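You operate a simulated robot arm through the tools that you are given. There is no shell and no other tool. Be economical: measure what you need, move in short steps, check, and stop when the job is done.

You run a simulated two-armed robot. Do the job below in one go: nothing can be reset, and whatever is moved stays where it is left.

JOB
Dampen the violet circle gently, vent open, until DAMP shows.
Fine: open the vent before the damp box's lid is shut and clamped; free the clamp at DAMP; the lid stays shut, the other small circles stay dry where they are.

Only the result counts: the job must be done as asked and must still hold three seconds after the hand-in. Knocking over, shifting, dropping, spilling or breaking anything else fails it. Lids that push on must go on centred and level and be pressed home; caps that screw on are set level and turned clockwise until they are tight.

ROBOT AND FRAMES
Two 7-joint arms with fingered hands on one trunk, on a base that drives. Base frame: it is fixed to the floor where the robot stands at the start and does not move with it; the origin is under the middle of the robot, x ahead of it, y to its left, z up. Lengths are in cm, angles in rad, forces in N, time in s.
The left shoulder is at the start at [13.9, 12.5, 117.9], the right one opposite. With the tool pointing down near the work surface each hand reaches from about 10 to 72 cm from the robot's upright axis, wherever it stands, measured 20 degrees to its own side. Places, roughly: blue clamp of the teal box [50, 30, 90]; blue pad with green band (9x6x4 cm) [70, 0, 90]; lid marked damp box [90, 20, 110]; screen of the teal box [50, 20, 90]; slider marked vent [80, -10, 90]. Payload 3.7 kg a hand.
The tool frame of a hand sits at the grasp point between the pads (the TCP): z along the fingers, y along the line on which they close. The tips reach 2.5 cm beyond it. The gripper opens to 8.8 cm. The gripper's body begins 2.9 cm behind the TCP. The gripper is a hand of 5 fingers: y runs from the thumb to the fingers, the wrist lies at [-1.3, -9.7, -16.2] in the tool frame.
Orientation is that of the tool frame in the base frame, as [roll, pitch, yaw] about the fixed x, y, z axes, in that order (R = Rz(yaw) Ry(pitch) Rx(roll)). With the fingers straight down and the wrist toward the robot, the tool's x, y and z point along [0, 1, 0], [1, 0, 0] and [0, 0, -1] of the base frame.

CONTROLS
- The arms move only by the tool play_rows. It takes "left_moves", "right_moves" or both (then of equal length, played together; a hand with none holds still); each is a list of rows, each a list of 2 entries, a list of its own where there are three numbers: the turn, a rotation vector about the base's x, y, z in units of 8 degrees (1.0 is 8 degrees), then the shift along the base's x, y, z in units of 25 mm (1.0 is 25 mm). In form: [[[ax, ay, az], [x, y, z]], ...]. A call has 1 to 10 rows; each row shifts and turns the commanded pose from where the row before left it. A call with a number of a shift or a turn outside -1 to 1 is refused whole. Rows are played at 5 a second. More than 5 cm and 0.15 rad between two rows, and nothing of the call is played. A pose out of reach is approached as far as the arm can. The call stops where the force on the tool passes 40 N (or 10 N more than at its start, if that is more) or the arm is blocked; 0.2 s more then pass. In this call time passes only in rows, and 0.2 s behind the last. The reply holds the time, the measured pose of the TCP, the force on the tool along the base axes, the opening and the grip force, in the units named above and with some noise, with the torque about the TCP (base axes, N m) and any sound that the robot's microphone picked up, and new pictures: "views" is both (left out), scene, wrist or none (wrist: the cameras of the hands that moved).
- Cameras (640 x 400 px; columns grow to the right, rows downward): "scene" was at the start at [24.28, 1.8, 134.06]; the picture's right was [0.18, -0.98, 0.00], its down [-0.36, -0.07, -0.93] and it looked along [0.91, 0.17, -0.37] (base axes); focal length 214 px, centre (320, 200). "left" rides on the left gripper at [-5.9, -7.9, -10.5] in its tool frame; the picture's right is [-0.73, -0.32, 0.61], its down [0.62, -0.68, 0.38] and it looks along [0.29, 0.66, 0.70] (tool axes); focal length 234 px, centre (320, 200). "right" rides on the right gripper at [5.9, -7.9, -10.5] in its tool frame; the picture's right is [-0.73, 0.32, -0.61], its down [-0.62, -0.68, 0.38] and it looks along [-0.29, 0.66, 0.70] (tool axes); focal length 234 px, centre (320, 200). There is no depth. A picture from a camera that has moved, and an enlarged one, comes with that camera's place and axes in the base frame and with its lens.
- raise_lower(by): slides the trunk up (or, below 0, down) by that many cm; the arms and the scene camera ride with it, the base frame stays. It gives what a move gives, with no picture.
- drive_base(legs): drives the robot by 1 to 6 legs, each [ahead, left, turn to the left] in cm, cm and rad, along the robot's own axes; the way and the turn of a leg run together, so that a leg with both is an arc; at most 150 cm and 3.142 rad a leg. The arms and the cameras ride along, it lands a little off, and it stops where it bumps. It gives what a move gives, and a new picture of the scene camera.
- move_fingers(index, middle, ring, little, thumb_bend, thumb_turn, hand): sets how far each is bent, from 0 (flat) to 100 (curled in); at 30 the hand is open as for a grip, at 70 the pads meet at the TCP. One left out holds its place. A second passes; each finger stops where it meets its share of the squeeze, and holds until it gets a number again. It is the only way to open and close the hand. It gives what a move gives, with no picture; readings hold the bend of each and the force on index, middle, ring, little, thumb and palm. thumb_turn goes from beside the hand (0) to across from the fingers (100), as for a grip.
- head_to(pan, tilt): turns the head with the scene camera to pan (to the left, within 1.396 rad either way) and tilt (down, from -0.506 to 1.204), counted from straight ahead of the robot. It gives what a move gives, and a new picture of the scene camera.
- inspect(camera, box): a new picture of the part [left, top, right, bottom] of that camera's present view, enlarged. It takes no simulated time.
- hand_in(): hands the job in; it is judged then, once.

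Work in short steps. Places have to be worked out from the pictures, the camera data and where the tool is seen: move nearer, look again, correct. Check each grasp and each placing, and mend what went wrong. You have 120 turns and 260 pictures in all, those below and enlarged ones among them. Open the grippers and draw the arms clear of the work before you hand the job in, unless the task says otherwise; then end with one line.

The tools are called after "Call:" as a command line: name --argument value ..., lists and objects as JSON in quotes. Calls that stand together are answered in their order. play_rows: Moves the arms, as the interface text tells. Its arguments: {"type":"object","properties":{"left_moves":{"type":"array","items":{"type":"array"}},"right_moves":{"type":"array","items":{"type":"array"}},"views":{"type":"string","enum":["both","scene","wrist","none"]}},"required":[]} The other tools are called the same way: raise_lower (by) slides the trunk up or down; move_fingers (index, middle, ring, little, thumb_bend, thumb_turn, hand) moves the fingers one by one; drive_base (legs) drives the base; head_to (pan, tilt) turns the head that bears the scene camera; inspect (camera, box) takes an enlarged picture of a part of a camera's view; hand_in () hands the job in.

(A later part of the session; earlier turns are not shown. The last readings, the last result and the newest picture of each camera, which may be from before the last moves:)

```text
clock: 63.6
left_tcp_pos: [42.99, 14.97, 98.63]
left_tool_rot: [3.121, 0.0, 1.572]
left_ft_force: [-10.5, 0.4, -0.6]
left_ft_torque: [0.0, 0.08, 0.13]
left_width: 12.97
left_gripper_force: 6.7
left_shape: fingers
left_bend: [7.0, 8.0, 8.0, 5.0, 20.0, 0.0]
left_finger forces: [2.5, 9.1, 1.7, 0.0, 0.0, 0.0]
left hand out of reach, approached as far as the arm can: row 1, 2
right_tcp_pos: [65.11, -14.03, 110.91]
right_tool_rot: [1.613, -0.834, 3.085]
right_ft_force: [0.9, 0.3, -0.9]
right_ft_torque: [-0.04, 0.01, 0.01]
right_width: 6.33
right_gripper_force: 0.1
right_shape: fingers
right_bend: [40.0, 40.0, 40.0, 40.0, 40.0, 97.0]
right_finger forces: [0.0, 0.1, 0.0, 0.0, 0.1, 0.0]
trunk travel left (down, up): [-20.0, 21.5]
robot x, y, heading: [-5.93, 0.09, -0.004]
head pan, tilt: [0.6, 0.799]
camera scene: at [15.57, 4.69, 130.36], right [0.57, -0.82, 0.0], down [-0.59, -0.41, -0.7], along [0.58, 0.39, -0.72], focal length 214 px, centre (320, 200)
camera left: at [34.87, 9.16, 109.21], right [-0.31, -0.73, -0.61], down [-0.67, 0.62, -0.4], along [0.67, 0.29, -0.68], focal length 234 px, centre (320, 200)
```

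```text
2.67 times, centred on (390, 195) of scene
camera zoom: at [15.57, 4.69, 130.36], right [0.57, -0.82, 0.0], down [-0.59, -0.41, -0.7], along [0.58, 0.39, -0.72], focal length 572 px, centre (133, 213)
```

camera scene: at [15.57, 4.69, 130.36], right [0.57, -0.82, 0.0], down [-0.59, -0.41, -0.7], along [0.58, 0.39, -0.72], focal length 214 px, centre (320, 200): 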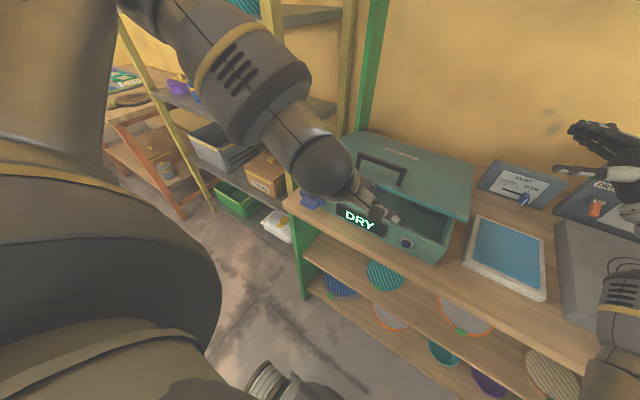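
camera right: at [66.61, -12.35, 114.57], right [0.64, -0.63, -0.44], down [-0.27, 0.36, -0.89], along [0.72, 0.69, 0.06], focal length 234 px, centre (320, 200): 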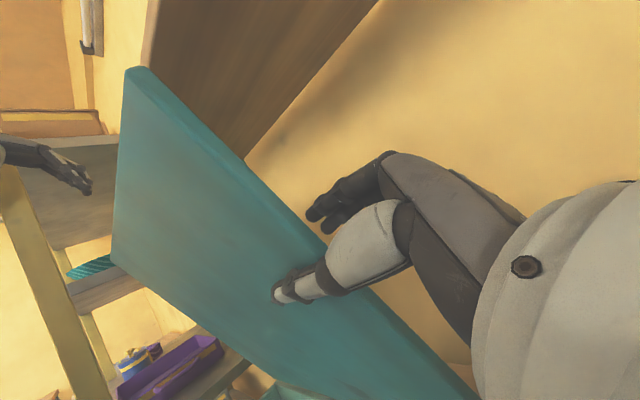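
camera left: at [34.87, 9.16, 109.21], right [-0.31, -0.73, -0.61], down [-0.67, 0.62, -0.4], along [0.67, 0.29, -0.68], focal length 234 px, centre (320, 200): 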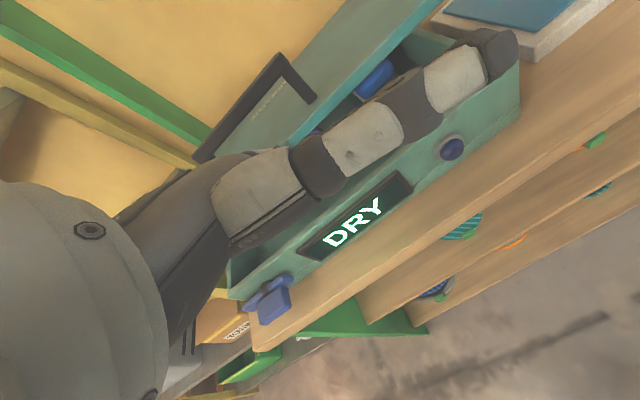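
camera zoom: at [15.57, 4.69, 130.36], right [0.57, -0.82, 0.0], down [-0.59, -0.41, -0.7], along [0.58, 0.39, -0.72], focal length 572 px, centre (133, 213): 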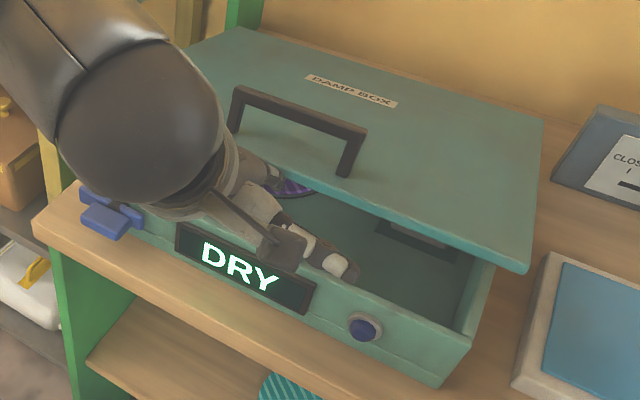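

The arm is at its folding limit; I use the base to draw back 1.5 cm more.

Call:
drive_base --legs '[[-1.5, 0, 0]]'

Call:
inspect --camera "scene" --box '[290, 120, 490, 270]'

```text
clock: 64.4
left_tcp_pos: [41.55, 15.11, 98.81]
left_tool_rot: [3.123, 0.001, 1.571]
left_ft_force: [-0.3, 0.8, 0.2]
left_ft_torque: [-0.01, 0.03, -0.01]
left_width: 13.09
left_gripper_force: 0.2
left_shape: fingers
left_bend: [5.0, 5.0, 5.0, 5.0, 20.0, 0.0]
left_finger forces: [0.1, 0.1, 0.0, 0.0, 0.0, 0.0]
right_tcp_pos: [63.71, -14.11, 110.86]
right_tool_rot: [1.61, -0.837, 3.089]
right_ft_force: [0.5, 0.7, 0.2]
right_ft_torque: [0.05, -0.02, -0.02]
right_width: 6.31
right_gripper_force: 0.0
right_shape: fingers
right_bend: [40.0, 40.0, 40.0, 40.0, 40.0, 97.0]
right_finger forces: [0.0, 0.1, 0.0, 0.0, 0.0, 0.1]
trunk travel left (down, up): [-20.0, 21.5]
robot x, y, heading: [-7.64, 0.22, 0.002]
head pan, tilt: [0.6, 0.799]
camera scene: at [14.12, 4.69, 130.35], right [0.57, -0.82, 0.0], down [-0.59, -0.41, -0.7], along [0.58, 0.39, -0.72], focal length 214 px, centre (320, 200)
```

scene: 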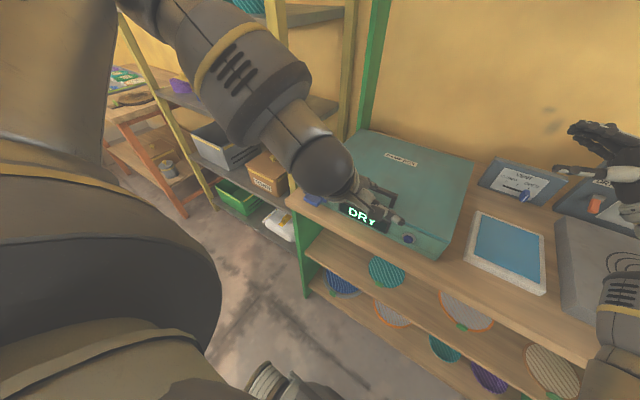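

```text
2.67 times, centred on (390, 195) of scene
camera zoom: at [14.12, 4.69, 130.35], right [0.57, -0.82, 0.0], down [-0.59, -0.41, -0.7], along [0.58, 0.39, -0.72], focal length 572 px, centre (133, 213)
```

zoom: 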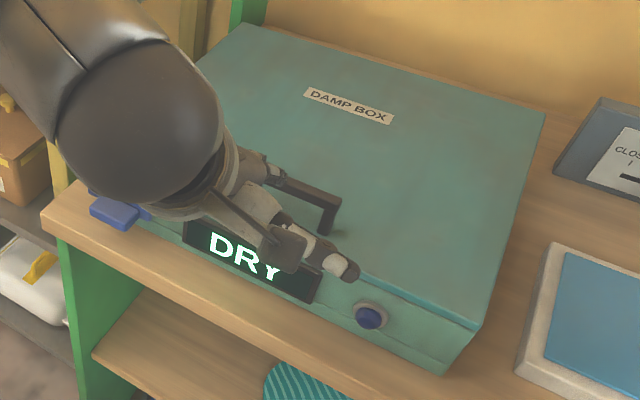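

The lid dropped shut softly and the hand is free. I raise the left hand, move it toward the clamp, and look at the clamp.

Call:
play_rows --left_moves '[[[0, 0, 0], [0, 0, 1]], [[0, 0, 0], [0, 0, 1]], [[0, 0, 0], [0, 0, 1]], [[0, 0, 0], [0, 1, 1]], [[0, 0, 0], [0, 1, 1]], [[0, 0, 0], [0, 1, 0]], [[0, 0, 0], [0, 1, 0]], [[0, 0, 0], [0, 1, 0]]]'

Call:
inspect --camera "scene" --box '[280, 160, 480, 280]'

Call:
inspect --camera "left" --box '[260, 160, 640, 400]'

```text
clock: 66.2
left_tcp_pos: [41.6, 27.67, 111.16]
left_tool_rot: [3.124, -0.001, 1.573]
left_ft_force: [1.2, -0.4, -0.5]
left_ft_torque: [0.0, -0.01, 0.06]
left_width: 13.08
left_gripper_force: 0.1
left_shape: fingers
left_bend: [5.0, 5.0, 5.0, 5.0, 20.0, 0.0]
left_finger forces: [0.0, 0.0, 0.0, 0.0, 0.1, 0.0]
right_tcp_pos: [63.75, -14.03, 110.84]
right_tool_rot: [1.611, -0.835, 3.087]
right_ft_force: [-0.1, 0.2, 0.1]
right_ft_torque: [0.01, -0.02, -0.01]
right_width: 6.32
right_gripper_force: 0.0
right_shape: fingers
right_bend: [40.0, 40.0, 40.0, 40.0, 40.0, 97.0]
right_finger forces: [0.0, 0.1, 0.0, 0.1, 0.0, 0.1]
trunk travel left (down, up): [-20.0, 21.5]
robot x, y, heading: [-7.4, -0.29, 0.001]
head pan, tilt: [0.6, 0.799]
camera scene: at [14.13, 4.77, 130.35], right [0.57, -0.82, 0.0], down [-0.59, -0.41, -0.7], along [0.57, 0.39, -0.72], focal length 214 px, centre (320, 200)
camera left: at [33.54, 21.75, 121.6], right [-0.31, -0.73, -0.61], down [-0.67, 0.62, -0.4], along [0.67, 0.29, -0.68], focal length 234 px, centre (320, 200)
```

scene: 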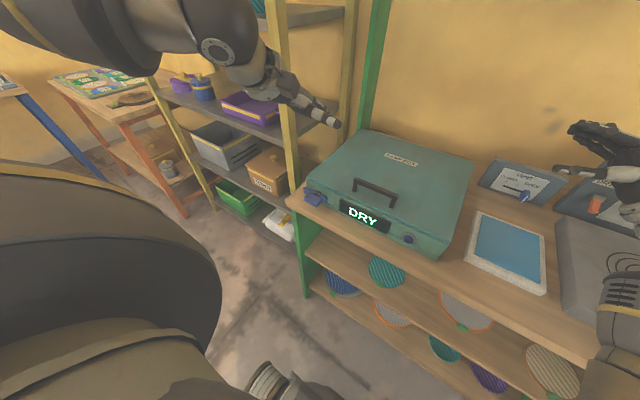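
left: 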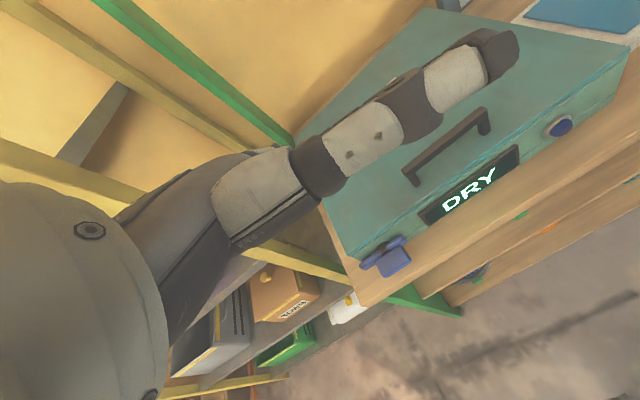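

```text
3.20 times, centred on (380, 220) of scene
camera zoom: at [14.13, 4.77, 130.35], right [0.57, -0.82, 0.0], down [-0.59, -0.41, -0.7], along [0.57, 0.39, -0.72], focal length 686 px, centre (128, 136)
```

zoom: 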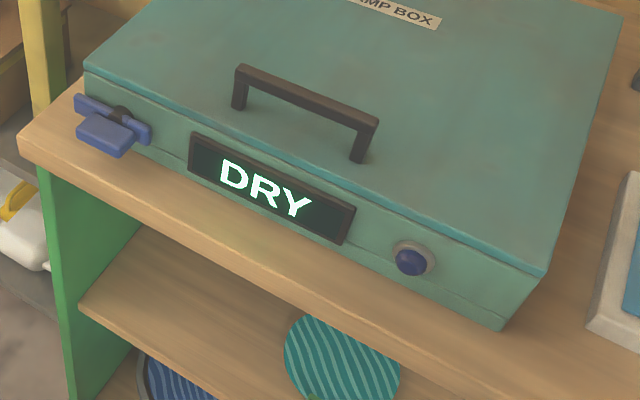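

```text
1.67 times, centred on (450, 280) of left
camera zoom: at [33.54, 21.75, 121.6], right [-0.31, -0.73, -0.61], down [-0.67, 0.62, -0.4], along [0.67, 0.29, -0.68], focal length 390 px, centre (103, 67)
```

zoom: 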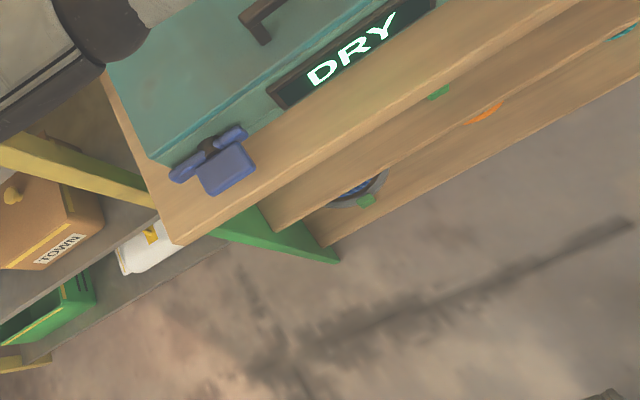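

I zoom on the clamp for its mechanism.

Call:
inspect --camera "scene" --box '[295, 180, 345, 215]'

Call:
inspect --camera "left" --box '[350, 220, 430, 290]'

Call:
inspect --camera "scene" --box '[390, 220, 430, 250]'

```text
11.43 times, centred on (320, 198) of scene
camera zoom: at [14.13, 4.77, 130.35], right [0.57, -0.82, 0.0], down [-0.59, -0.41, -0.7], along [0.57, 0.39, -0.72], focal length 2451 px, centre (320, 229)
```

zoom: 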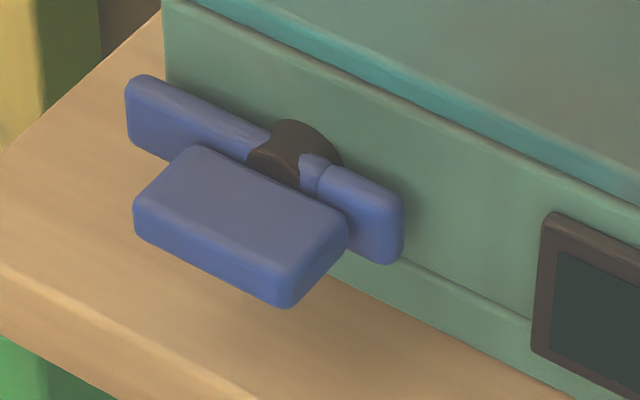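

```text
5.71 times, centred on (390, 255) of left
camera zoom: at [33.54, 21.75, 121.6], right [-0.31, -0.73, -0.61], down [-0.67, 0.62, -0.4], along [0.67, 0.29, -0.68], focal length 1338 px, centre (-80, -114)
```

zoom: 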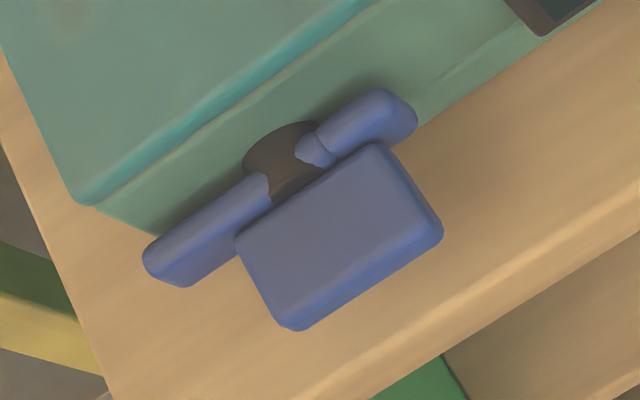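

```text
13.33 times, centred on (410, 235) of scene
camera zoom: at [14.13, 4.77, 130.35], right [0.57, -0.82, 0.0], down [-0.59, -0.41, -0.7], along [0.57, 0.39, -0.72], focal length 2860 px, centre (-880, -267)
```

zoom: 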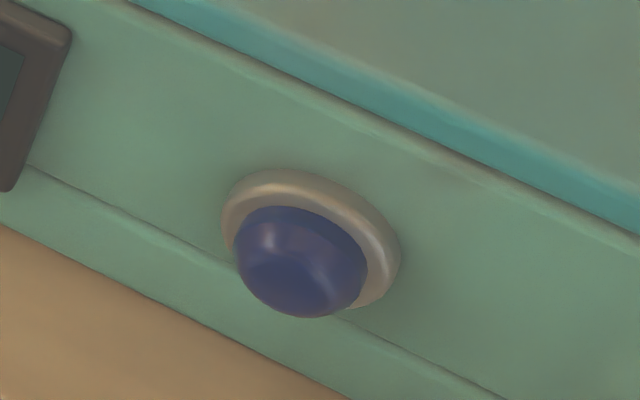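

The clamp is a quarter-turn wing: a blue bar on a dark hub with a grip blade, bar now crosswise (free). I'll shape the left hand with only the little finger extended to press the blade's right end down, and check its geometry.

Call:
move_fingers --hand "left" --index 95 --middle 95 --ring 95 --little 8 --thumb_turn 98 --thumb_bend 90

Call:
head_to --pan 0.75 --tilt 0.7

Call:
inspect --camera "left" --box '[140, 80, 460, 320]'

```text
clock: 67.2
left_tcp_pos: [41.77, 27.53, 111.12]
left_tool_rot: [3.122, -0.001, 1.571]
left_ft_force: [0.7, 0.4, -0.4]
left_ft_torque: [0.0, -0.01, 0.03]
left_width: 2.32
left_gripper_force: 0.0
left_shape: fingers
left_bend: [91.0, 95.0, 95.0, 8.0, 91.0, 90.0]
left_finger forces: [0.0, 0.0, 0.1, 0.1, 0.1, 0.1]
right_tcp_pos: [63.74, -14.1, 110.85]
right_tool_rot: [1.61, -0.834, 3.089]
right_ft_force: [-0.1, -0.3, -0.3]
right_ft_torque: [-0.02, -0.01, -0.03]
right_width: 6.29
right_gripper_force: 0.1
right_shape: fingers
right_bend: [40.0, 40.0, 40.0, 40.0, 40.0, 97.0]
right_finger forces: [0.0, 0.0, 0.0, 0.0, 0.0, 0.0]
trunk travel left (down, up): [-20.0, 21.5]
robot x, y, heading: [-7.54, -0.24, 0.003]
head pan, tilt: [0.6, 0.799]
```

```text
clock: 67.9
left_tcp_pos: [41.72, 27.65, 111.26]
left_tool_rot: [3.123, 0.0, 1.57]
left_ft_force: [-0.1, -0.1, -0.1]
left_ft_torque: [-0.01, 0.01, 0.01]
left_width: 2.29
left_gripper_force: 0.0
left_shape: fingers
left_bend: [91.0, 95.0, 95.0, 8.0, 91.0, 90.0]
left_finger forces: [0.1, 0.0, 0.0, 0.0, 0.0, 0.0]
right_tcp_pos: [63.78, -14.06, 110.92]
right_tool_rot: [1.612, -0.835, 3.086]
right_ft_force: [1.1, 0.4, 0.3]
right_ft_torque: [0.0, -0.03, 0.0]
right_width: 6.32
right_gripper_force: 0.1
right_shape: fingers
right_bend: [40.0, 40.0, 40.0, 40.0, 40.0, 97.0]
right_finger forces: [0.1, 0.0, 0.0, 0.1, 0.0, 0.0]
trunk travel left (down, up): [-20.0, 21.5]
robot x, y, heading: [-7.73, -0.03, 0.004]
head pan, tilt: [0.75, 0.7]
camera scene: at [13.71, 5.92, 131.17], right [0.68, -0.73, 0.0], down [-0.47, -0.44, -0.76], along [0.56, 0.52, -0.64], focal length 214 px, centre (320, 200)
```

scene: 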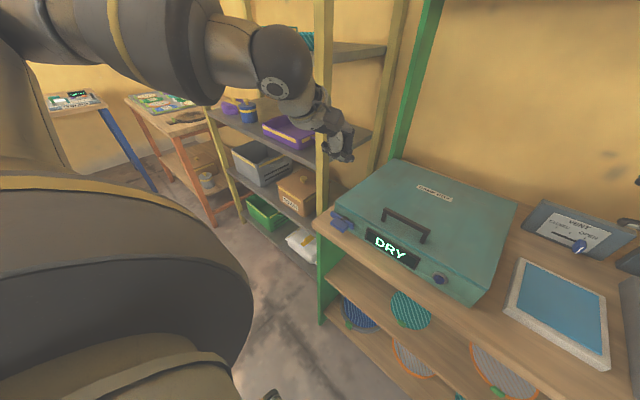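

```text
1.67 times, centred on (300, 200) of left
camera zoom: at [33.57, 21.66, 121.61], right [-0.31, -0.73, -0.61], down [-0.67, 0.62, -0.4], along [0.67, 0.29, -0.68], focal length 390 px, centre (353, 200)
```

zoom: 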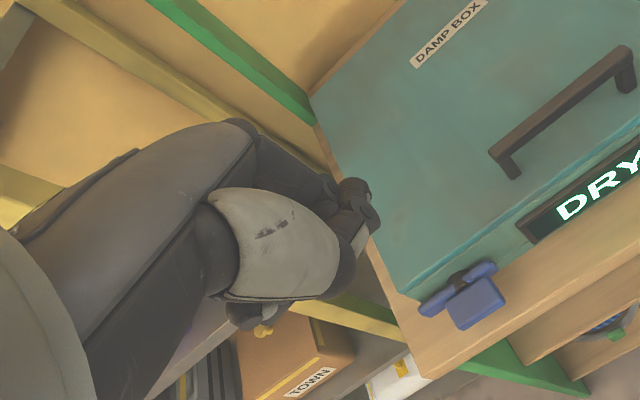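

The little finger is hidden from the wrist camera. I'd rather use the left index (well seen) on the blade's left end; reshape.

Call:
move_fingers --hand "left" --index 10 --middle 95 --ring 95 --little 95 --thumb_turn 98 --thumb_bend 90

Call:
play_rows --left_moves '[[[0, 0, 0], [0, 1, -1]], [[0, 0, 0], [0, 0.6, -1]], [[0, 0, 0], [0, 0, -1]], [[0, 0, 0], [0, 0, -1]]]'

Call:
inspect --camera "scene" --box '[280, 130, 440, 250]'

Call:
inspect --camera "left" --box '[240, 120, 480, 300]'

```text
clock: 68.9
left_tcp_pos: [41.72, 27.61, 111.11]
left_tool_rot: [3.122, 0.0, 1.572]
left_ft_force: [1.0, 0.3, 0.0]
left_ft_torque: [0.01, 0.0, 0.0]
left_width: 3.54
left_gripper_force: 0.1
left_shape: fingers
left_bend: [10.0, 95.0, 95.0, 95.0, 90.0, 100.0]
left_finger forces: [0.1, 0.1, 0.0, 0.0, 0.1, 0.0]
right_tcp_pos: [63.83, -14.19, 110.89]
right_tool_rot: [1.611, -0.834, 3.089]
right_ft_force: [1.0, -0.2, 0.1]
right_ft_torque: [0.02, -0.02, 0.04]
right_width: 6.32
right_gripper_force: 0.1
right_shape: fingers
right_bend: [40.0, 40.0, 40.0, 40.0, 40.0, 97.0]
right_finger forces: [0.0, 0.0, 0.0, 0.1, 0.0, 0.1]
trunk travel left (down, up): [-20.0, 21.5]
robot x, y, heading: [-8.08, 0.05, 0.001]
head pan, tilt: [0.75, 0.7]
```

```text
clock: 69.9
left_tcp_pos: [41.57, 31.4, 101.34]
left_tool_rot: [3.123, 0.0, 1.569]
left_ft_force: [-0.4, -0.8, -0.3]
left_ft_torque: [-0.02, -0.03, 0.03]
left_width: 3.51
left_gripper_force: 0.1
left_shape: fingers
left_bend: [10.0, 95.0, 95.0, 95.0, 90.0, 100.0]
left_finger forces: [0.0, 0.0, 0.0, 0.1, 0.1, 0.0]
right_tcp_pos: [63.78, -14.07, 110.81]
right_tool_rot: [1.612, -0.834, 3.087]
right_ft_force: [-0.5, -0.2, -0.8]
right_ft_torque: [-0.05, 0.02, -0.03]
right_width: 6.34
right_gripper_force: 0.1
right_shape: fingers
right_bend: [40.0, 40.0, 40.0, 40.0, 40.0, 97.0]
right_finger forces: [0.0, 0.0, 0.0, 0.0, 0.1, 0.0]
trunk travel left (down, up): [-20.0, 21.5]
robot x, y, heading: [-7.71, -0.01, 0.007]
head pan, tilt: [0.75, 0.7]
camera scene: at [13.73, 5.94, 131.16], right [0.68, -0.73, 0.0], down [-0.47, -0.44, -0.76], along [0.56, 0.52, -0.64], focal length 214 px, centre (320, 200)
camera left: at [33.46, 25.49, 111.74], right [-0.31, -0.73, -0.61], down [-0.67, 0.62, -0.4], along [0.67, 0.29, -0.68], focal length 234 px, centre (320, 200)
```

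scene: 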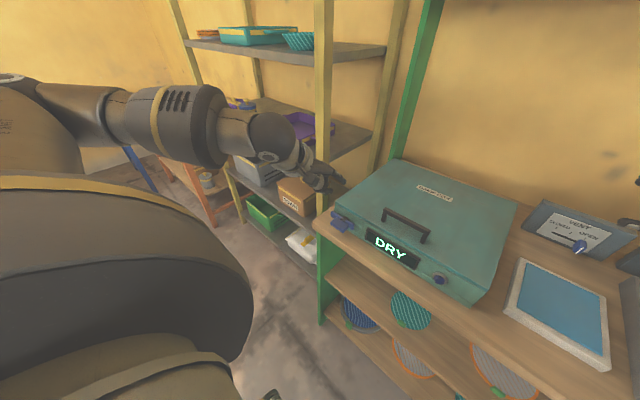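
left: 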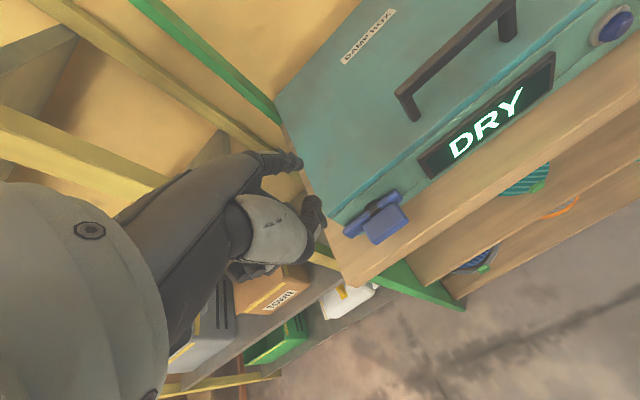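

```text
3.33 times, centred on (360, 190) of scene
camera zoom: at [13.73, 5.94, 131.16], right [0.68, -0.73, 0.0], down [-0.47, -0.44, -0.76], along [0.56, 0.52, -0.64], focal length 715 px, centre (187, 233)
```

zoom: 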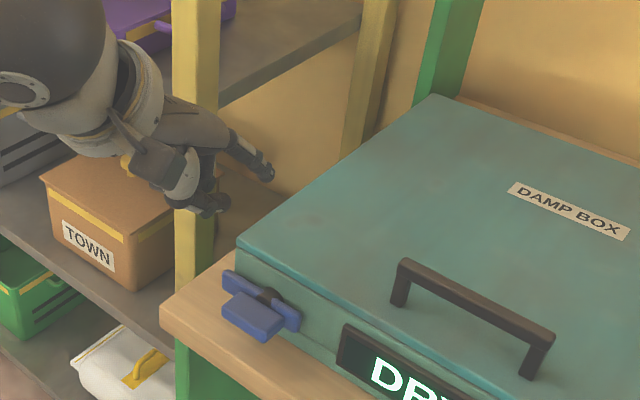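

```text
2.22 times, centred on (360, 210) of left
camera zoom: at [33.46, 25.49, 111.74], right [-0.31, -0.73, -0.61], down [-0.67, 0.62, -0.4], along [0.67, 0.29, -0.68], focal length 520 px, centre (231, 178)
```

zoom: 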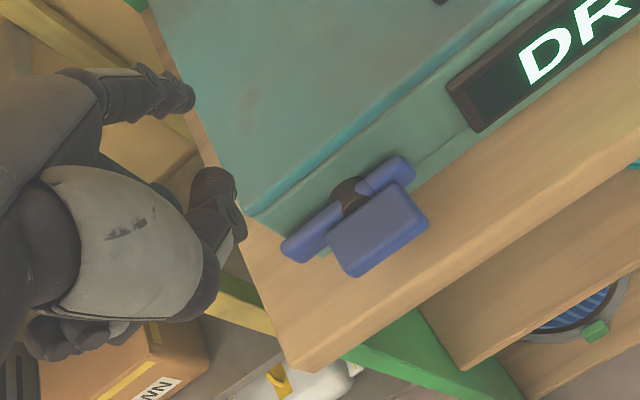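

Index tip is about [47.8, 29.9, 101.5]; blade top centre triangulates to [46.7, 29.2, 88.8]. I back the base 3 cm for room, then go above the blade's left end.

Call:
drive_base --legs '[[-3, 0, 0]]'

Call:
play_rows --left_moves '[[[0, 0, 0], [0.25, 0.2, -1]], [[0, 0, 0], [0.25, 0.2, -1]], [[0, 0, 0], [0, 0, -1]], [[0, 0, 0], [0, 0, -0.8]]]' --views "none"

Call:
inspect --camera "scene" --box '[300, 170, 420, 260]'

Call:
inspect --camera "left" --box '[240, 120, 480, 300]'

```text
clock: 70.7
left_tcp_pos: [38.51, 31.44, 101.4]
left_tool_rot: [3.121, 0.001, 1.571]
left_ft_force: [-0.6, 0.8, 0.8]
left_ft_torque: [-0.03, 0.0, -0.02]
left_width: 3.51
left_gripper_force: 0.0
left_shape: fingers
left_bend: [10.0, 95.0, 95.0, 95.0, 90.0, 100.0]
left_finger forces: [0.0, 0.0, 0.0, 0.1, 0.1, 0.0]
right_tcp_pos: [60.56, -14.24, 110.85]
right_tool_rot: [1.609, -0.833, 3.088]
right_ft_force: [0.1, -0.9, 0.1]
right_ft_torque: [-0.03, 0.0, -0.01]
right_width: 6.32
right_gripper_force: 0.0
right_shape: fingers
right_bend: [40.0, 40.0, 40.0, 40.0, 40.0, 97.0]
right_finger forces: [0.1, 0.0, 0.1, 0.1, 0.1, 0.1]
trunk travel left (down, up): [-20.0, 21.5]
robot x, y, heading: [-10.73, -0.52, -0.001]
head pan, tilt: [0.75, 0.7]
camera scene: at [10.62, 5.91, 131.19], right [0.68, -0.73, 0.0], down [-0.47, -0.44, -0.77], along [0.56, 0.52, -0.64], focal length 214 px, centre (320, 200)
```

scene: 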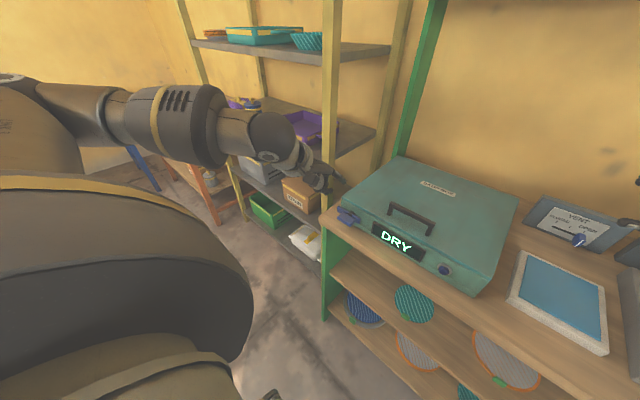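

```text
clock: 71.7
left_tcp_pos: [39.68, 32.48, 91.84]
left_tool_rot: [3.123, 0.001, 1.571]
left_ft_force: [-0.6, 0.1, 0.2]
left_ft_torque: [0.0, 0.01, -0.01]
left_width: 3.54
left_gripper_force: 0.0
left_shape: fingers
left_bend: [10.0, 95.0, 95.0, 95.0, 90.0, 100.0]
left_finger forces: [0.0, 0.0, 0.0, 0.0, 0.1, 0.0]
right_tcp_pos: [60.71, -14.01, 110.83]
right_tool_rot: [1.61, -0.836, 3.086]
right_ft_force: [0.4, -1.4, 0.2]
right_ft_torque: [-0.01, -0.03, -0.02]
right_width: 6.33
right_gripper_force: 0.1
right_shape: fingers
right_bend: [40.0, 40.0, 40.0, 40.0, 40.0, 97.0]
right_finger forces: [0.1, 0.0, 0.1, 0.0, 0.0, 0.0]
trunk travel left (down, up): [-20.0, 21.5]
robot x, y, heading: [-10.54, -0.26, 0.001]
head pan, tilt: [0.75, 0.7]
```

```text
4.44 times, centred on (360, 215) of scene
camera zoom: at [10.75, 5.93, 131.17], right [0.68, -0.73, 0.0], down [-0.47, -0.44, -0.76], along [0.56, 0.52, -0.64], focal length 953 px, centre (142, 133)
```

zoom: 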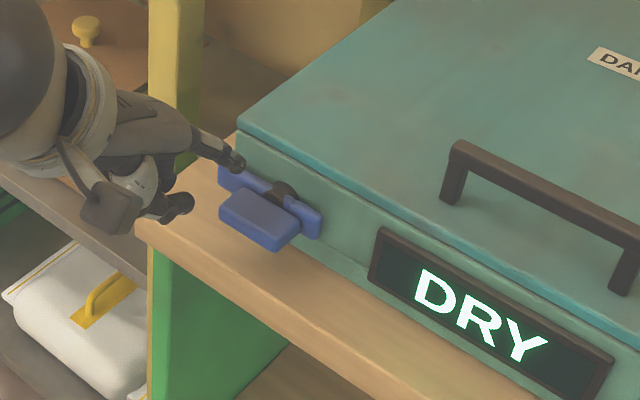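

```text
2.22 times, centred on (360, 210) of left
camera zoom: at [31.64, 26.5, 102.27], right [-0.31, -0.73, -0.61], down [-0.67, 0.62, -0.4], along [0.67, 0.29, -0.68], focal length 520 px, centre (231, 178)
```

zoom: 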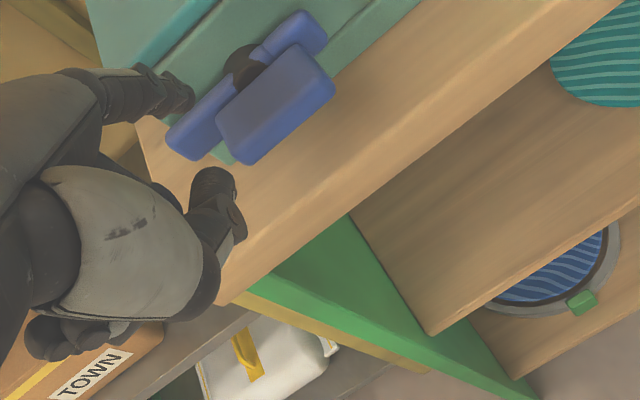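

The tip is about [47.7, 31.8, 91], just above the bar's left end [48.7, 32.8, 88.5]. I shift slightly and press down, watching force.

Call:
play_rows --left_moves '[[[0, 0, 0], [0.2, 0.1, 0]], [[0, 0, 0], [0, 0, -0.4]], [[0, 0, 0], [0, 0, -0.4]], [[0, 0, 0], [0, 0, -0.3]]]' --views "none"

Call:
inspect --camera "scene" --box '[300, 170, 420, 260]'

Call:
inspect --camera "left" --box '[240, 120, 480, 300]'

```text
clock: 72.7
left_tcp_pos: [40.28, 32.54, 89.19]
left_tool_rot: [3.12, 0.0, 1.57]
left_ft_force: [-3.2, -0.4, 6.3]
left_ft_torque: [-0.01, -0.41, -0.05]
left_width: 3.69
left_gripper_force: 2.7
left_shape: fingers
left_bend: [9.0, 95.0, 95.0, 95.0, 90.0, 100.0]
left_finger forces: [5.9, 0.0, 0.0, 0.0, 0.0, 0.1]
right_tcp_pos: [60.68, -14.19, 110.94]
right_tool_rot: [1.611, -0.833, 3.087]
right_ft_force: [0.1, 0.1, 0.6]
right_ft_torque: [0.0, -0.01, 0.01]
right_width: 6.33
right_gripper_force: 0.1
right_shape: fingers
right_bend: [40.0, 40.0, 40.0, 40.0, 40.0, 97.0]
right_finger forces: [0.0, 0.0, 0.0, 0.0, 0.1, 0.0]
trunk travel left (down, up): [-20.0, 21.5]
robot x, y, heading: [-10.31, -0.08, -0.0]
head pan, tilt: [0.75, 0.7]
```

```text
4.44 times, centred on (360, 215) of scene
camera zoom: at [10.59, 5.89, 131.22], right [0.68, -0.73, 0.0], down [-0.47, -0.44, -0.77], along [0.56, 0.52, -0.64], focal length 953 px, centre (142, 133)
```

zoom: 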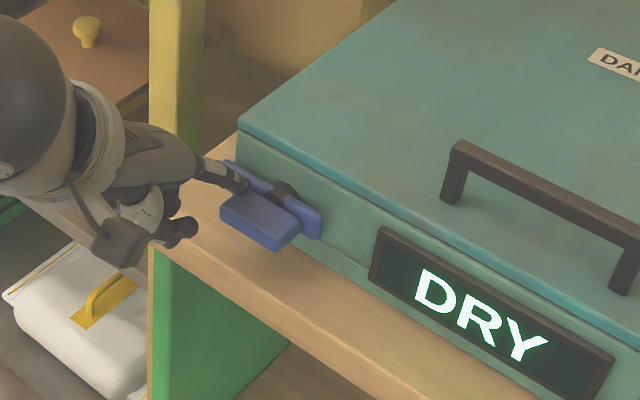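

```text
2.22 times, centred on (360, 210) of left
camera zoom: at [32.18, 26.64, 99.65], right [-0.31, -0.73, -0.61], down [-0.67, 0.62, -0.4], along [0.67, 0.29, -0.68], focal length 520 px, centre (231, 178)
```

zoom: 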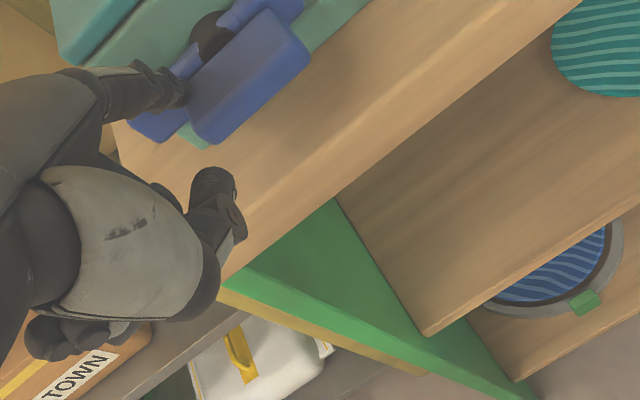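

Contact at 6 N without motion yet. I press a bit harder.

Call:
play_rows --left_moves '[[[0, 0, 0], [0, 0, -0.3]], [[0, 0, 0], [0, 0, -0.2]]]' --views "none"

Call:
inspect --camera "scene" --box '[300, 170, 420, 260]'

```text
clock: 73.5
left_tcp_pos: [40.15, 32.42, 88.55]
left_tool_rot: [3.105, 0.001, 1.565]
left_ft_force: [-20.7, 0.2, 24.7]
left_ft_torque: [-0.19, -2.01, -0.04]
left_width: 4.11
left_gripper_force: 18.4
left_shape: fingers
left_bend: [6.0, 95.0, 95.0, 95.0, 90.0, 100.0]
left_finger forces: [36.9, 0.0, 0.0, 0.0, 0.0, 0.0]
right_tcp_pos: [60.15, -14.03, 111.23]
right_tool_rot: [1.609, -0.829, 3.09]
right_ft_force: [-0.3, -0.5, 0.1]
right_ft_torque: [0.02, -0.02, -0.04]
right_width: 6.32
right_gripper_force: 0.0
right_shape: fingers
right_bend: [40.0, 40.0, 40.0, 40.0, 40.0, 97.0]
right_finger forces: [0.0, 0.0, 0.1, 0.0, 0.0, 0.0]
trunk travel left (down, up): [-20.0, 21.5]
robot x, y, heading: [-11.27, -0.16, 0.003]
head pan, tilt: [0.75, 0.7]
stopped in row 2 (left hand): the force on the tool passed its limit at 42 N (the readings are from after the stop); the commanded pose is now the measured one
```

```text
4.44 times, centred on (360, 215) of scene
camera zoom: at [10.14, 5.84, 131.28], right [0.68, -0.73, 0.0], down [-0.47, -0.44, -0.77], along [0.56, 0.52, -0.64], focal length 953 px, centre (142, 133)
```

zoom: 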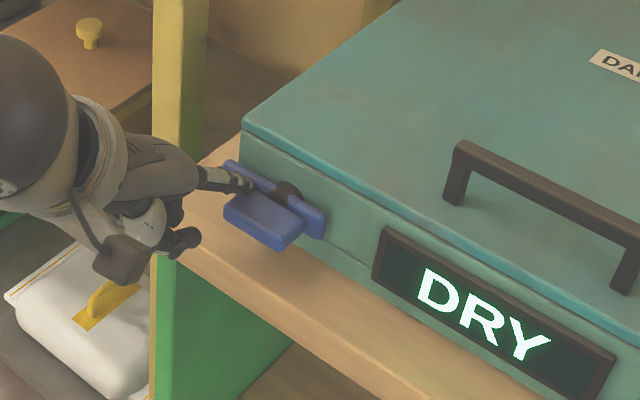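

No rotation that way (stopped at limit). I lift off, and test the other direction by pressing the bar's right end.

Call:
play_rows --left_moves '[[[0, 0, 0], [0, 0, 0.6]], [[0, 0, 0], [0, 0, 0.6]], [[0, 0, 0], [0.15, -0.75, 0]], [[0, 0, 0], [0.15, -0.75, 0]], [[0, 0, 0], [0, -0.75, 0]], [[0, 0, 0], [0, 0, -0.5]]]' --views "none"

Call:
inspect --camera "scene" --box '[300, 170, 420, 260]'

Call:
inspect --camera "left" --box '[240, 120, 480, 300]'

```text
clock: 74.9
left_tcp_pos: [40.88, 26.86, 89.86]
left_tool_rot: [3.119, 0.0, 1.568]
left_ft_force: [0.7, 0.0, 0.7]
left_ft_torque: [0.01, -0.01, 0.04]
left_width: 3.54
left_gripper_force: 0.0
left_shape: fingers
left_bend: [10.0, 95.0, 95.0, 95.0, 90.0, 100.0]
left_finger forces: [0.0, 0.0, 0.1, 0.1, 0.0, 0.1]
right_tcp_pos: [60.73, -14.11, 110.83]
right_tool_rot: [1.61, -0.835, 3.089]
right_ft_force: [-0.5, 0.4, -0.1]
right_ft_torque: [-0.04, 0.03, -0.01]
right_width: 6.31
right_gripper_force: 0.1
right_shape: fingers
right_bend: [40.0, 40.0, 40.0, 40.0, 40.0, 97.0]
right_finger forces: [0.0, 0.0, 0.0, 0.1, 0.0, 0.0]
trunk travel left (down, up): [-20.0, 21.5]
robot x, y, heading: [-10.81, 0.22, 0.002]
head pan, tilt: [0.75, 0.7]
```

```text
4.44 times, centred on (360, 215) of scene
camera zoom: at [10.68, 5.95, 131.18], right [0.68, -0.73, 0.0], down [-0.47, -0.44, -0.76], along [0.56, 0.52, -0.64], focal length 953 px, centre (142, 133)
```

zoom: 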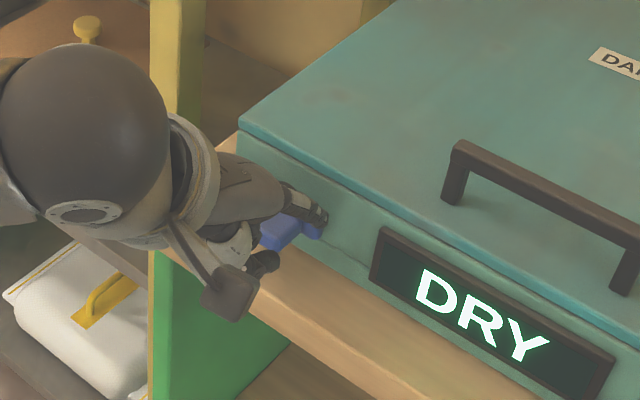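

```text
2.22 times, centred on (360, 210) of left
camera zoom: at [32.74, 21.0, 100.35], right [-0.31, -0.73, -0.61], down [-0.67, 0.62, -0.4], along [0.67, 0.29, -0.68], focal length 520 px, centre (231, 178)
```

zoom: 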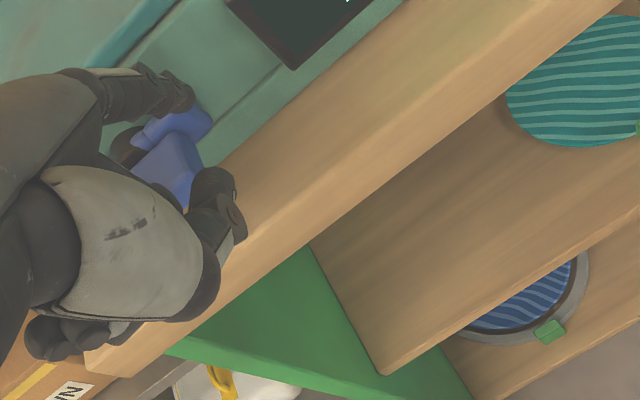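

The tip is above the bar's right end. I press down gently.

Call:
play_rows --left_moves '[[[0, 0, 0], [0, 0, -0.3]], [[0, 0, 0], [0, 0, -0.3]], [[0, 0, 0], [0, 0, -0.2]]]' --views "none"

Call:
inspect --camera "scene" --box '[300, 170, 420, 260]'

Call:
inspect --camera "left" --box '[240, 120, 480, 300]'

```text
clock: 75.7
left_tcp_pos: [40.95, 26.82, 87.83]
left_tool_rot: [3.118, 0.0, 1.567]
left_ft_force: [-0.4, 0.4, 0.1]
left_ft_torque: [0.01, 0.02, 0.0]
left_width: 3.54
left_gripper_force: 0.1
left_shape: fingers
left_bend: [10.0, 95.0, 95.0, 95.0, 90.0, 100.0]
left_finger forces: [0.1, 0.0, 0.0, 0.0, 0.0, 0.0]
right_tcp_pos: [60.7, -14.14, 110.77]
right_tool_rot: [1.612, -0.836, 3.086]
right_ft_force: [-0.2, -1.2, 0.6]
right_ft_torque: [-0.02, -0.02, -0.06]
right_width: 6.3
right_gripper_force: 0.2
right_shape: fingers
right_bend: [40.0, 40.0, 40.0, 40.0, 40.0, 97.0]
right_finger forces: [0.1, 0.1, 0.0, 0.0, 0.0, 0.1]
trunk travel left (down, up): [-20.0, 21.5]
robot x, y, heading: [-10.38, -0.19, 0.002]
head pan, tilt: [0.75, 0.7]
```

```text
4.44 times, centred on (360, 215) of scene
camera zoom: at [10.7, 5.93, 131.17], right [0.68, -0.73, 0.0], down [-0.47, -0.44, -0.76], along [0.56, 0.52, -0.64], focal length 953 px, centre (142, 133)
```

zoom: 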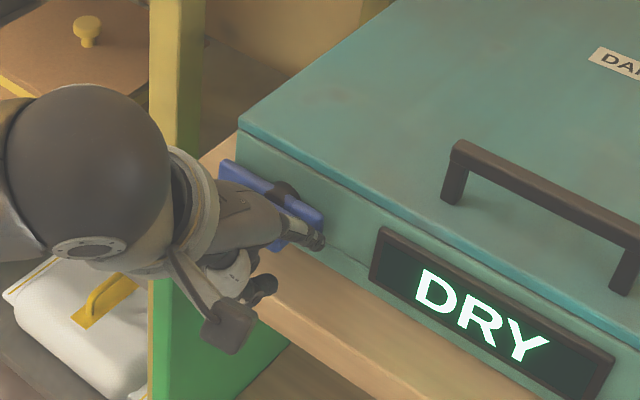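

```text
2.22 times, centred on (360, 210) of left
camera zoom: at [32.83, 20.95, 98.24], right [-0.31, -0.72, -0.61], down [-0.67, 0.63, -0.4], along [0.67, 0.29, -0.68], focal length 520 px, centre (231, 178)
```

zoom: 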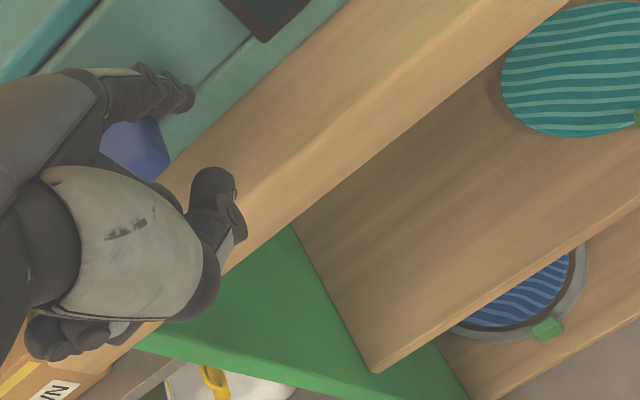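

The tip passed in front of the bar beside the blade. I raise, shift over the blade's right end (+1.5 cm y), and press there.

Call:
play_rows --left_moves '[[[0, 0, 0], [0, 0, 0.5]], [[0, 0, 0], [0, 0, 0.6]], [[0, 0, 0], [0, 0.65, 0]], [[0, 0, 0], [0, 0, -0.5]], [[0, 0, 0], [0, 0, -0.2]]]' --views "none"

Call:
inspect --camera "scene" --box '[300, 170, 420, 260]'

Call:
inspect --camera "left" --box '[240, 120, 480, 300]'

```text
clock: 76.9
left_tcp_pos: [41.04, 28.49, 88.84]
left_tool_rot: [3.118, 0.0, 1.566]
left_ft_force: [-1.4, -1.2, 1.6]
left_ft_torque: [-0.04, -0.11, -0.12]
left_width: 3.59
left_gripper_force: 1.5
left_shape: fingers
left_bend: [9.0, 95.0, 95.0, 95.0, 90.0, 100.0]
left_finger forces: [2.7, 0.1, 0.0, 0.0, 0.0, 0.0]
right_tcp_pos: [60.74, -14.01, 110.84]
right_tool_rot: [1.612, -0.833, 3.087]
right_ft_force: [0.4, -0.5, -0.6]
right_ft_torque: [0.01, -0.03, 0.0]
right_width: 6.29
right_gripper_force: 0.1
right_shape: fingers
right_bend: [40.0, 40.0, 40.0, 40.0, 40.0, 97.0]
right_finger forces: [0.0, 0.0, 0.0, 0.0, 0.0, 0.1]
trunk travel left (down, up): [-20.0, 21.5]
robot x, y, heading: [-10.81, 0.04, 0.0]
head pan, tilt: [0.75, 0.7]
```

```text
4.44 times, centred on (360, 215) of scene
camera zoom: at [10.67, 5.91, 131.18], right [0.68, -0.73, 0.0], down [-0.47, -0.44, -0.77], along [0.56, 0.52, -0.64], focal length 953 px, centre (142, 133)
```

zoom: 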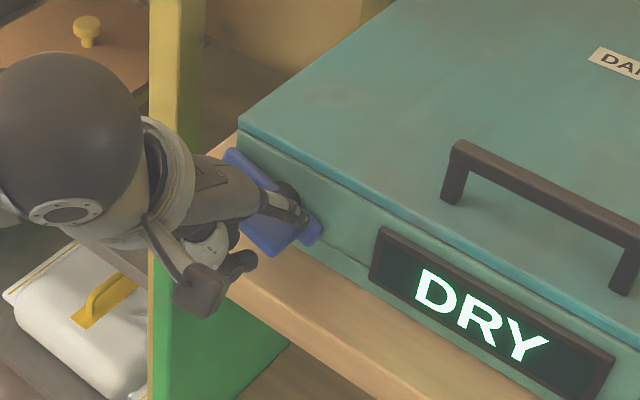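

```text
2.22 times, centred on (360, 210) of left
camera zoom: at [32.84, 22.54, 99.16], right [-0.31, -0.73, -0.61], down [-0.67, 0.63, -0.4], along [0.67, 0.29, -0.68], focal length 520 px, centre (231, 178)
```

zoom: 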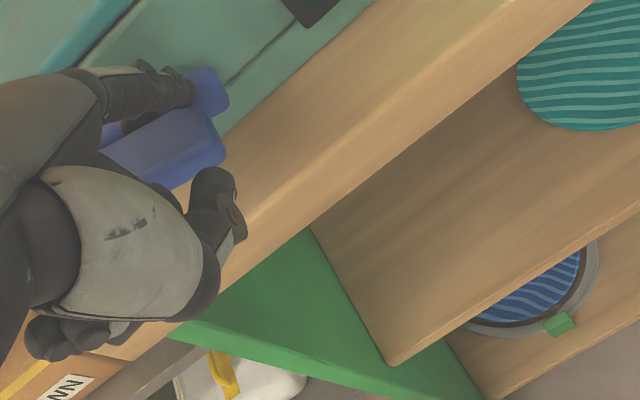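

It turns clockwise: the left end rose. I press further.

Call:
play_rows --left_moves '[[[0, 0, 0], [0, -0.1, -0.3]], [[0, 0, 0], [0, -0.1, -0.3]]]' --views "none"

Call:
inspect --camera "scene" --box '[300, 170, 420, 260]'

Call:
inspect --camera "left" --box '[240, 120, 480, 300]'

```text
clock: 77.5
left_tcp_pos: [41.11, 28.08, 87.22]
left_tool_rot: [3.116, 0.0, 1.568]
left_ft_force: [0.2, 0.9, 0.2]
left_ft_torque: [0.04, -0.02, -0.01]
left_width: 3.58
left_gripper_force: 0.1
left_shape: fingers
left_bend: [10.0, 95.0, 95.0, 95.0, 90.0, 100.0]
left_finger forces: [0.6, 0.0, 0.1, 0.1, 0.0, 0.0]
right_tcp_pos: [60.64, -14.1, 110.84]
right_tool_rot: [1.613, -0.836, 3.083]
right_ft_force: [0.0, 0.3, -0.4]
right_ft_torque: [-0.02, -0.02, 0.01]
right_width: 6.32
right_gripper_force: 0.1
right_shape: fingers
right_bend: [40.0, 40.0, 40.0, 40.0, 40.0, 97.0]
right_finger forces: [0.0, 0.0, 0.1, 0.0, 0.1, 0.1]
trunk travel left (down, up): [-20.0, 21.5]
robot x, y, heading: [-10.39, 0.11, 0.002]
head pan, tilt: [0.75, 0.7]
```

```text
4.44 times, centred on (360, 215) of scene
camera zoom: at [10.69, 5.93, 131.17], right [0.68, -0.73, 0.0], down [-0.47, -0.44, -0.77], along [0.56, 0.52, -0.64], focal length 953 px, centre (142, 133)
```

zoom: 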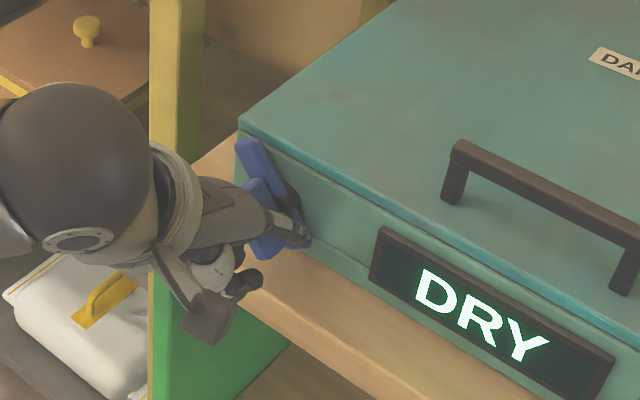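

```text
2.22 times, centred on (360, 210) of left
camera zoom: at [32.98, 22.11, 97.67], right [-0.31, -0.73, -0.61], down [-0.67, 0.63, -0.4], along [0.67, 0.29, -0.68], focal length 520 px, centre (231, 178)
```

zoom: 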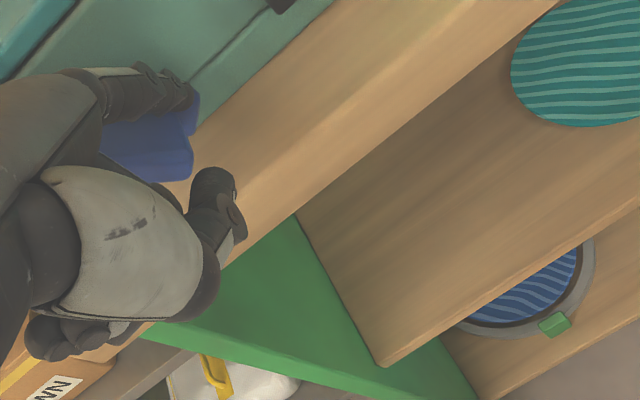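

About 45° now. I sweep the fingertip lower and to the left to carry the lower end under the hub.

Call:
play_rows --left_moves '[[[0, 0, 0], [0, 0, -0.4]], [[0, 0, 0], [0, 0.4, -0.1]], [[0, 0, 0], [0, 0.4, 0]]]' --views "none"

Call:
inspect --camera "scene" --box '[300, 170, 420, 260]'

Call:
inspect --camera "left" --box '[240, 120, 480, 300]'

```text
clock: 78.3
left_tcp_pos: [41.22, 29.64, 86.08]
left_tool_rot: [3.12, 0.0, 1.566]
left_ft_force: [-0.3, -9.7, -1.6]
left_ft_torque: [0.28, -0.01, -0.53]
left_width: 3.52
left_gripper_force: 5.2
left_shape: fingers
left_bend: [10.0, 95.0, 95.0, 95.0, 90.0, 100.0]
left_finger forces: [10.5, 0.1, 0.0, 0.0, 0.0, 0.1]
right_tcp_pos: [60.76, -14.31, 110.8]
right_tool_rot: [1.61, -0.836, 3.086]
right_ft_force: [0.3, 0.3, 0.5]
right_ft_torque: [0.03, 0.0, 0.0]
right_width: 6.32
right_gripper_force: 0.0
right_shape: fingers
right_bend: [40.0, 40.0, 40.0, 40.0, 40.0, 97.0]
right_finger forces: [0.0, 0.0, 0.1, 0.0, 0.0, 0.1]
trunk travel left (down, up): [-20.0, 21.5]
robot x, y, heading: [-10.62, -0.14, -0.002]
head pan, tilt: [0.75, 0.7]
```

```text
4.44 times, centred on (360, 215) of scene
camera zoom: at [10.7, 5.75, 131.18], right [0.68, -0.73, 0.0], down [-0.47, -0.44, -0.77], along [0.56, 0.52, -0.64], focal length 953 px, centre (142, 133)
```

zoom: 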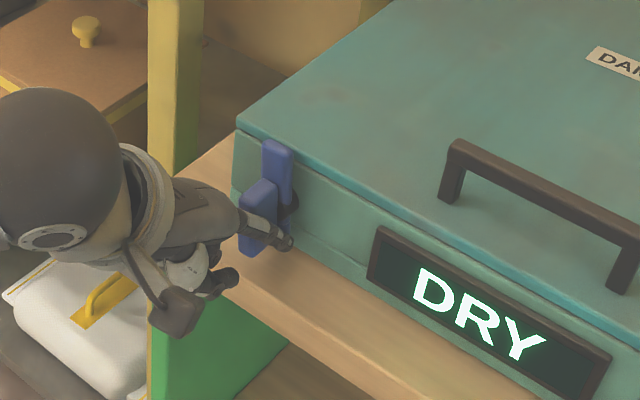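

```text
2.22 times, centred on (360, 210) of left
camera zoom: at [32.99, 23.78, 96.5], right [-0.31, -0.73, -0.61], down [-0.67, 0.63, -0.4], along [0.67, 0.28, -0.68], focal length 520 px, centre (231, 178)
```

zoom: 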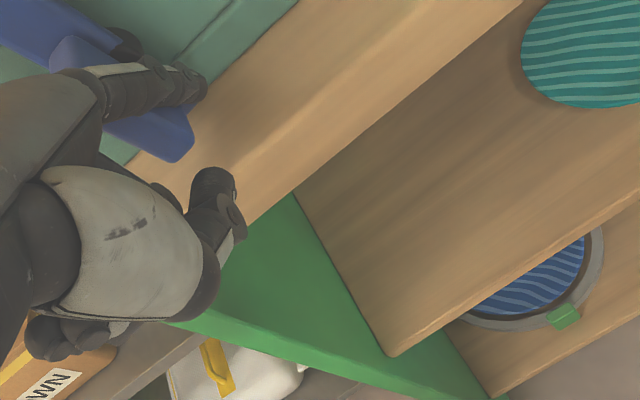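

The bar is upright over the lid edge, at its stop (≈10 N). I back the finger off and watch the screen.

Call:
play_rows --left_moves '[[[0, 0, 0], [0, -0.5, 0]], [[0, 0, 0], [-0.6, -0.2, 0.2]], [[0, 0, 0], [-0.6, 0, 0.4]], [[0, 0, 0], [-0.4, 0, 0.8]], [[0, 0, 0], [0, 0, 1]]]' --views "none"

Call:
inspect --camera "scene" --box '[300, 160, 460, 280]'

```text
clock: 79.5
left_tcp_pos: [36.97, 27.91, 92.11]
left_tool_rot: [3.118, 0.0, 1.568]
left_ft_force: [-0.2, 0.2, 0.6]
left_ft_torque: [-0.02, 0.03, 0.02]
left_width: 3.5
left_gripper_force: 0.0
left_shape: fingers
left_bend: [10.0, 95.0, 95.0, 95.0, 90.0, 100.0]
left_finger forces: [0.0, 0.0, 0.0, 0.0, 0.1, 0.1]
right_tcp_pos: [60.6, -14.07, 110.84]
right_tool_rot: [1.611, -0.834, 3.087]
right_ft_force: [-0.5, 0.0, -0.1]
right_ft_torque: [-0.02, -0.02, -0.06]
right_width: 6.3
right_gripper_force: 0.2
right_shape: fingers
right_bend: [40.0, 40.0, 40.0, 40.0, 40.0, 97.0]
right_finger forces: [0.0, 0.0, 0.0, 0.0, 0.0, 0.1]
trunk travel left (down, up): [-20.0, 21.5]
robot x, y, heading: [-10.77, -0.17, -0.001]
head pan, tilt: [0.75, 0.7]
```

```text
3.33 times, centred on (380, 220) of scene
camera zoom: at [10.7, 5.92, 131.17], right [0.68, -0.73, 0.0], down [-0.47, -0.44, -0.76], along [0.56, 0.52, -0.64], focal length 715 px, centre (120, 133)
```

zoom: 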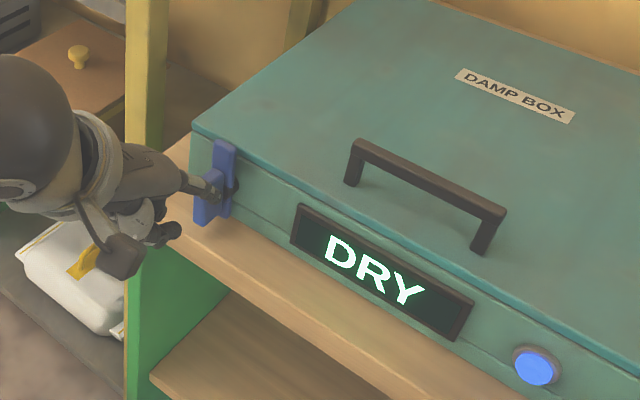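

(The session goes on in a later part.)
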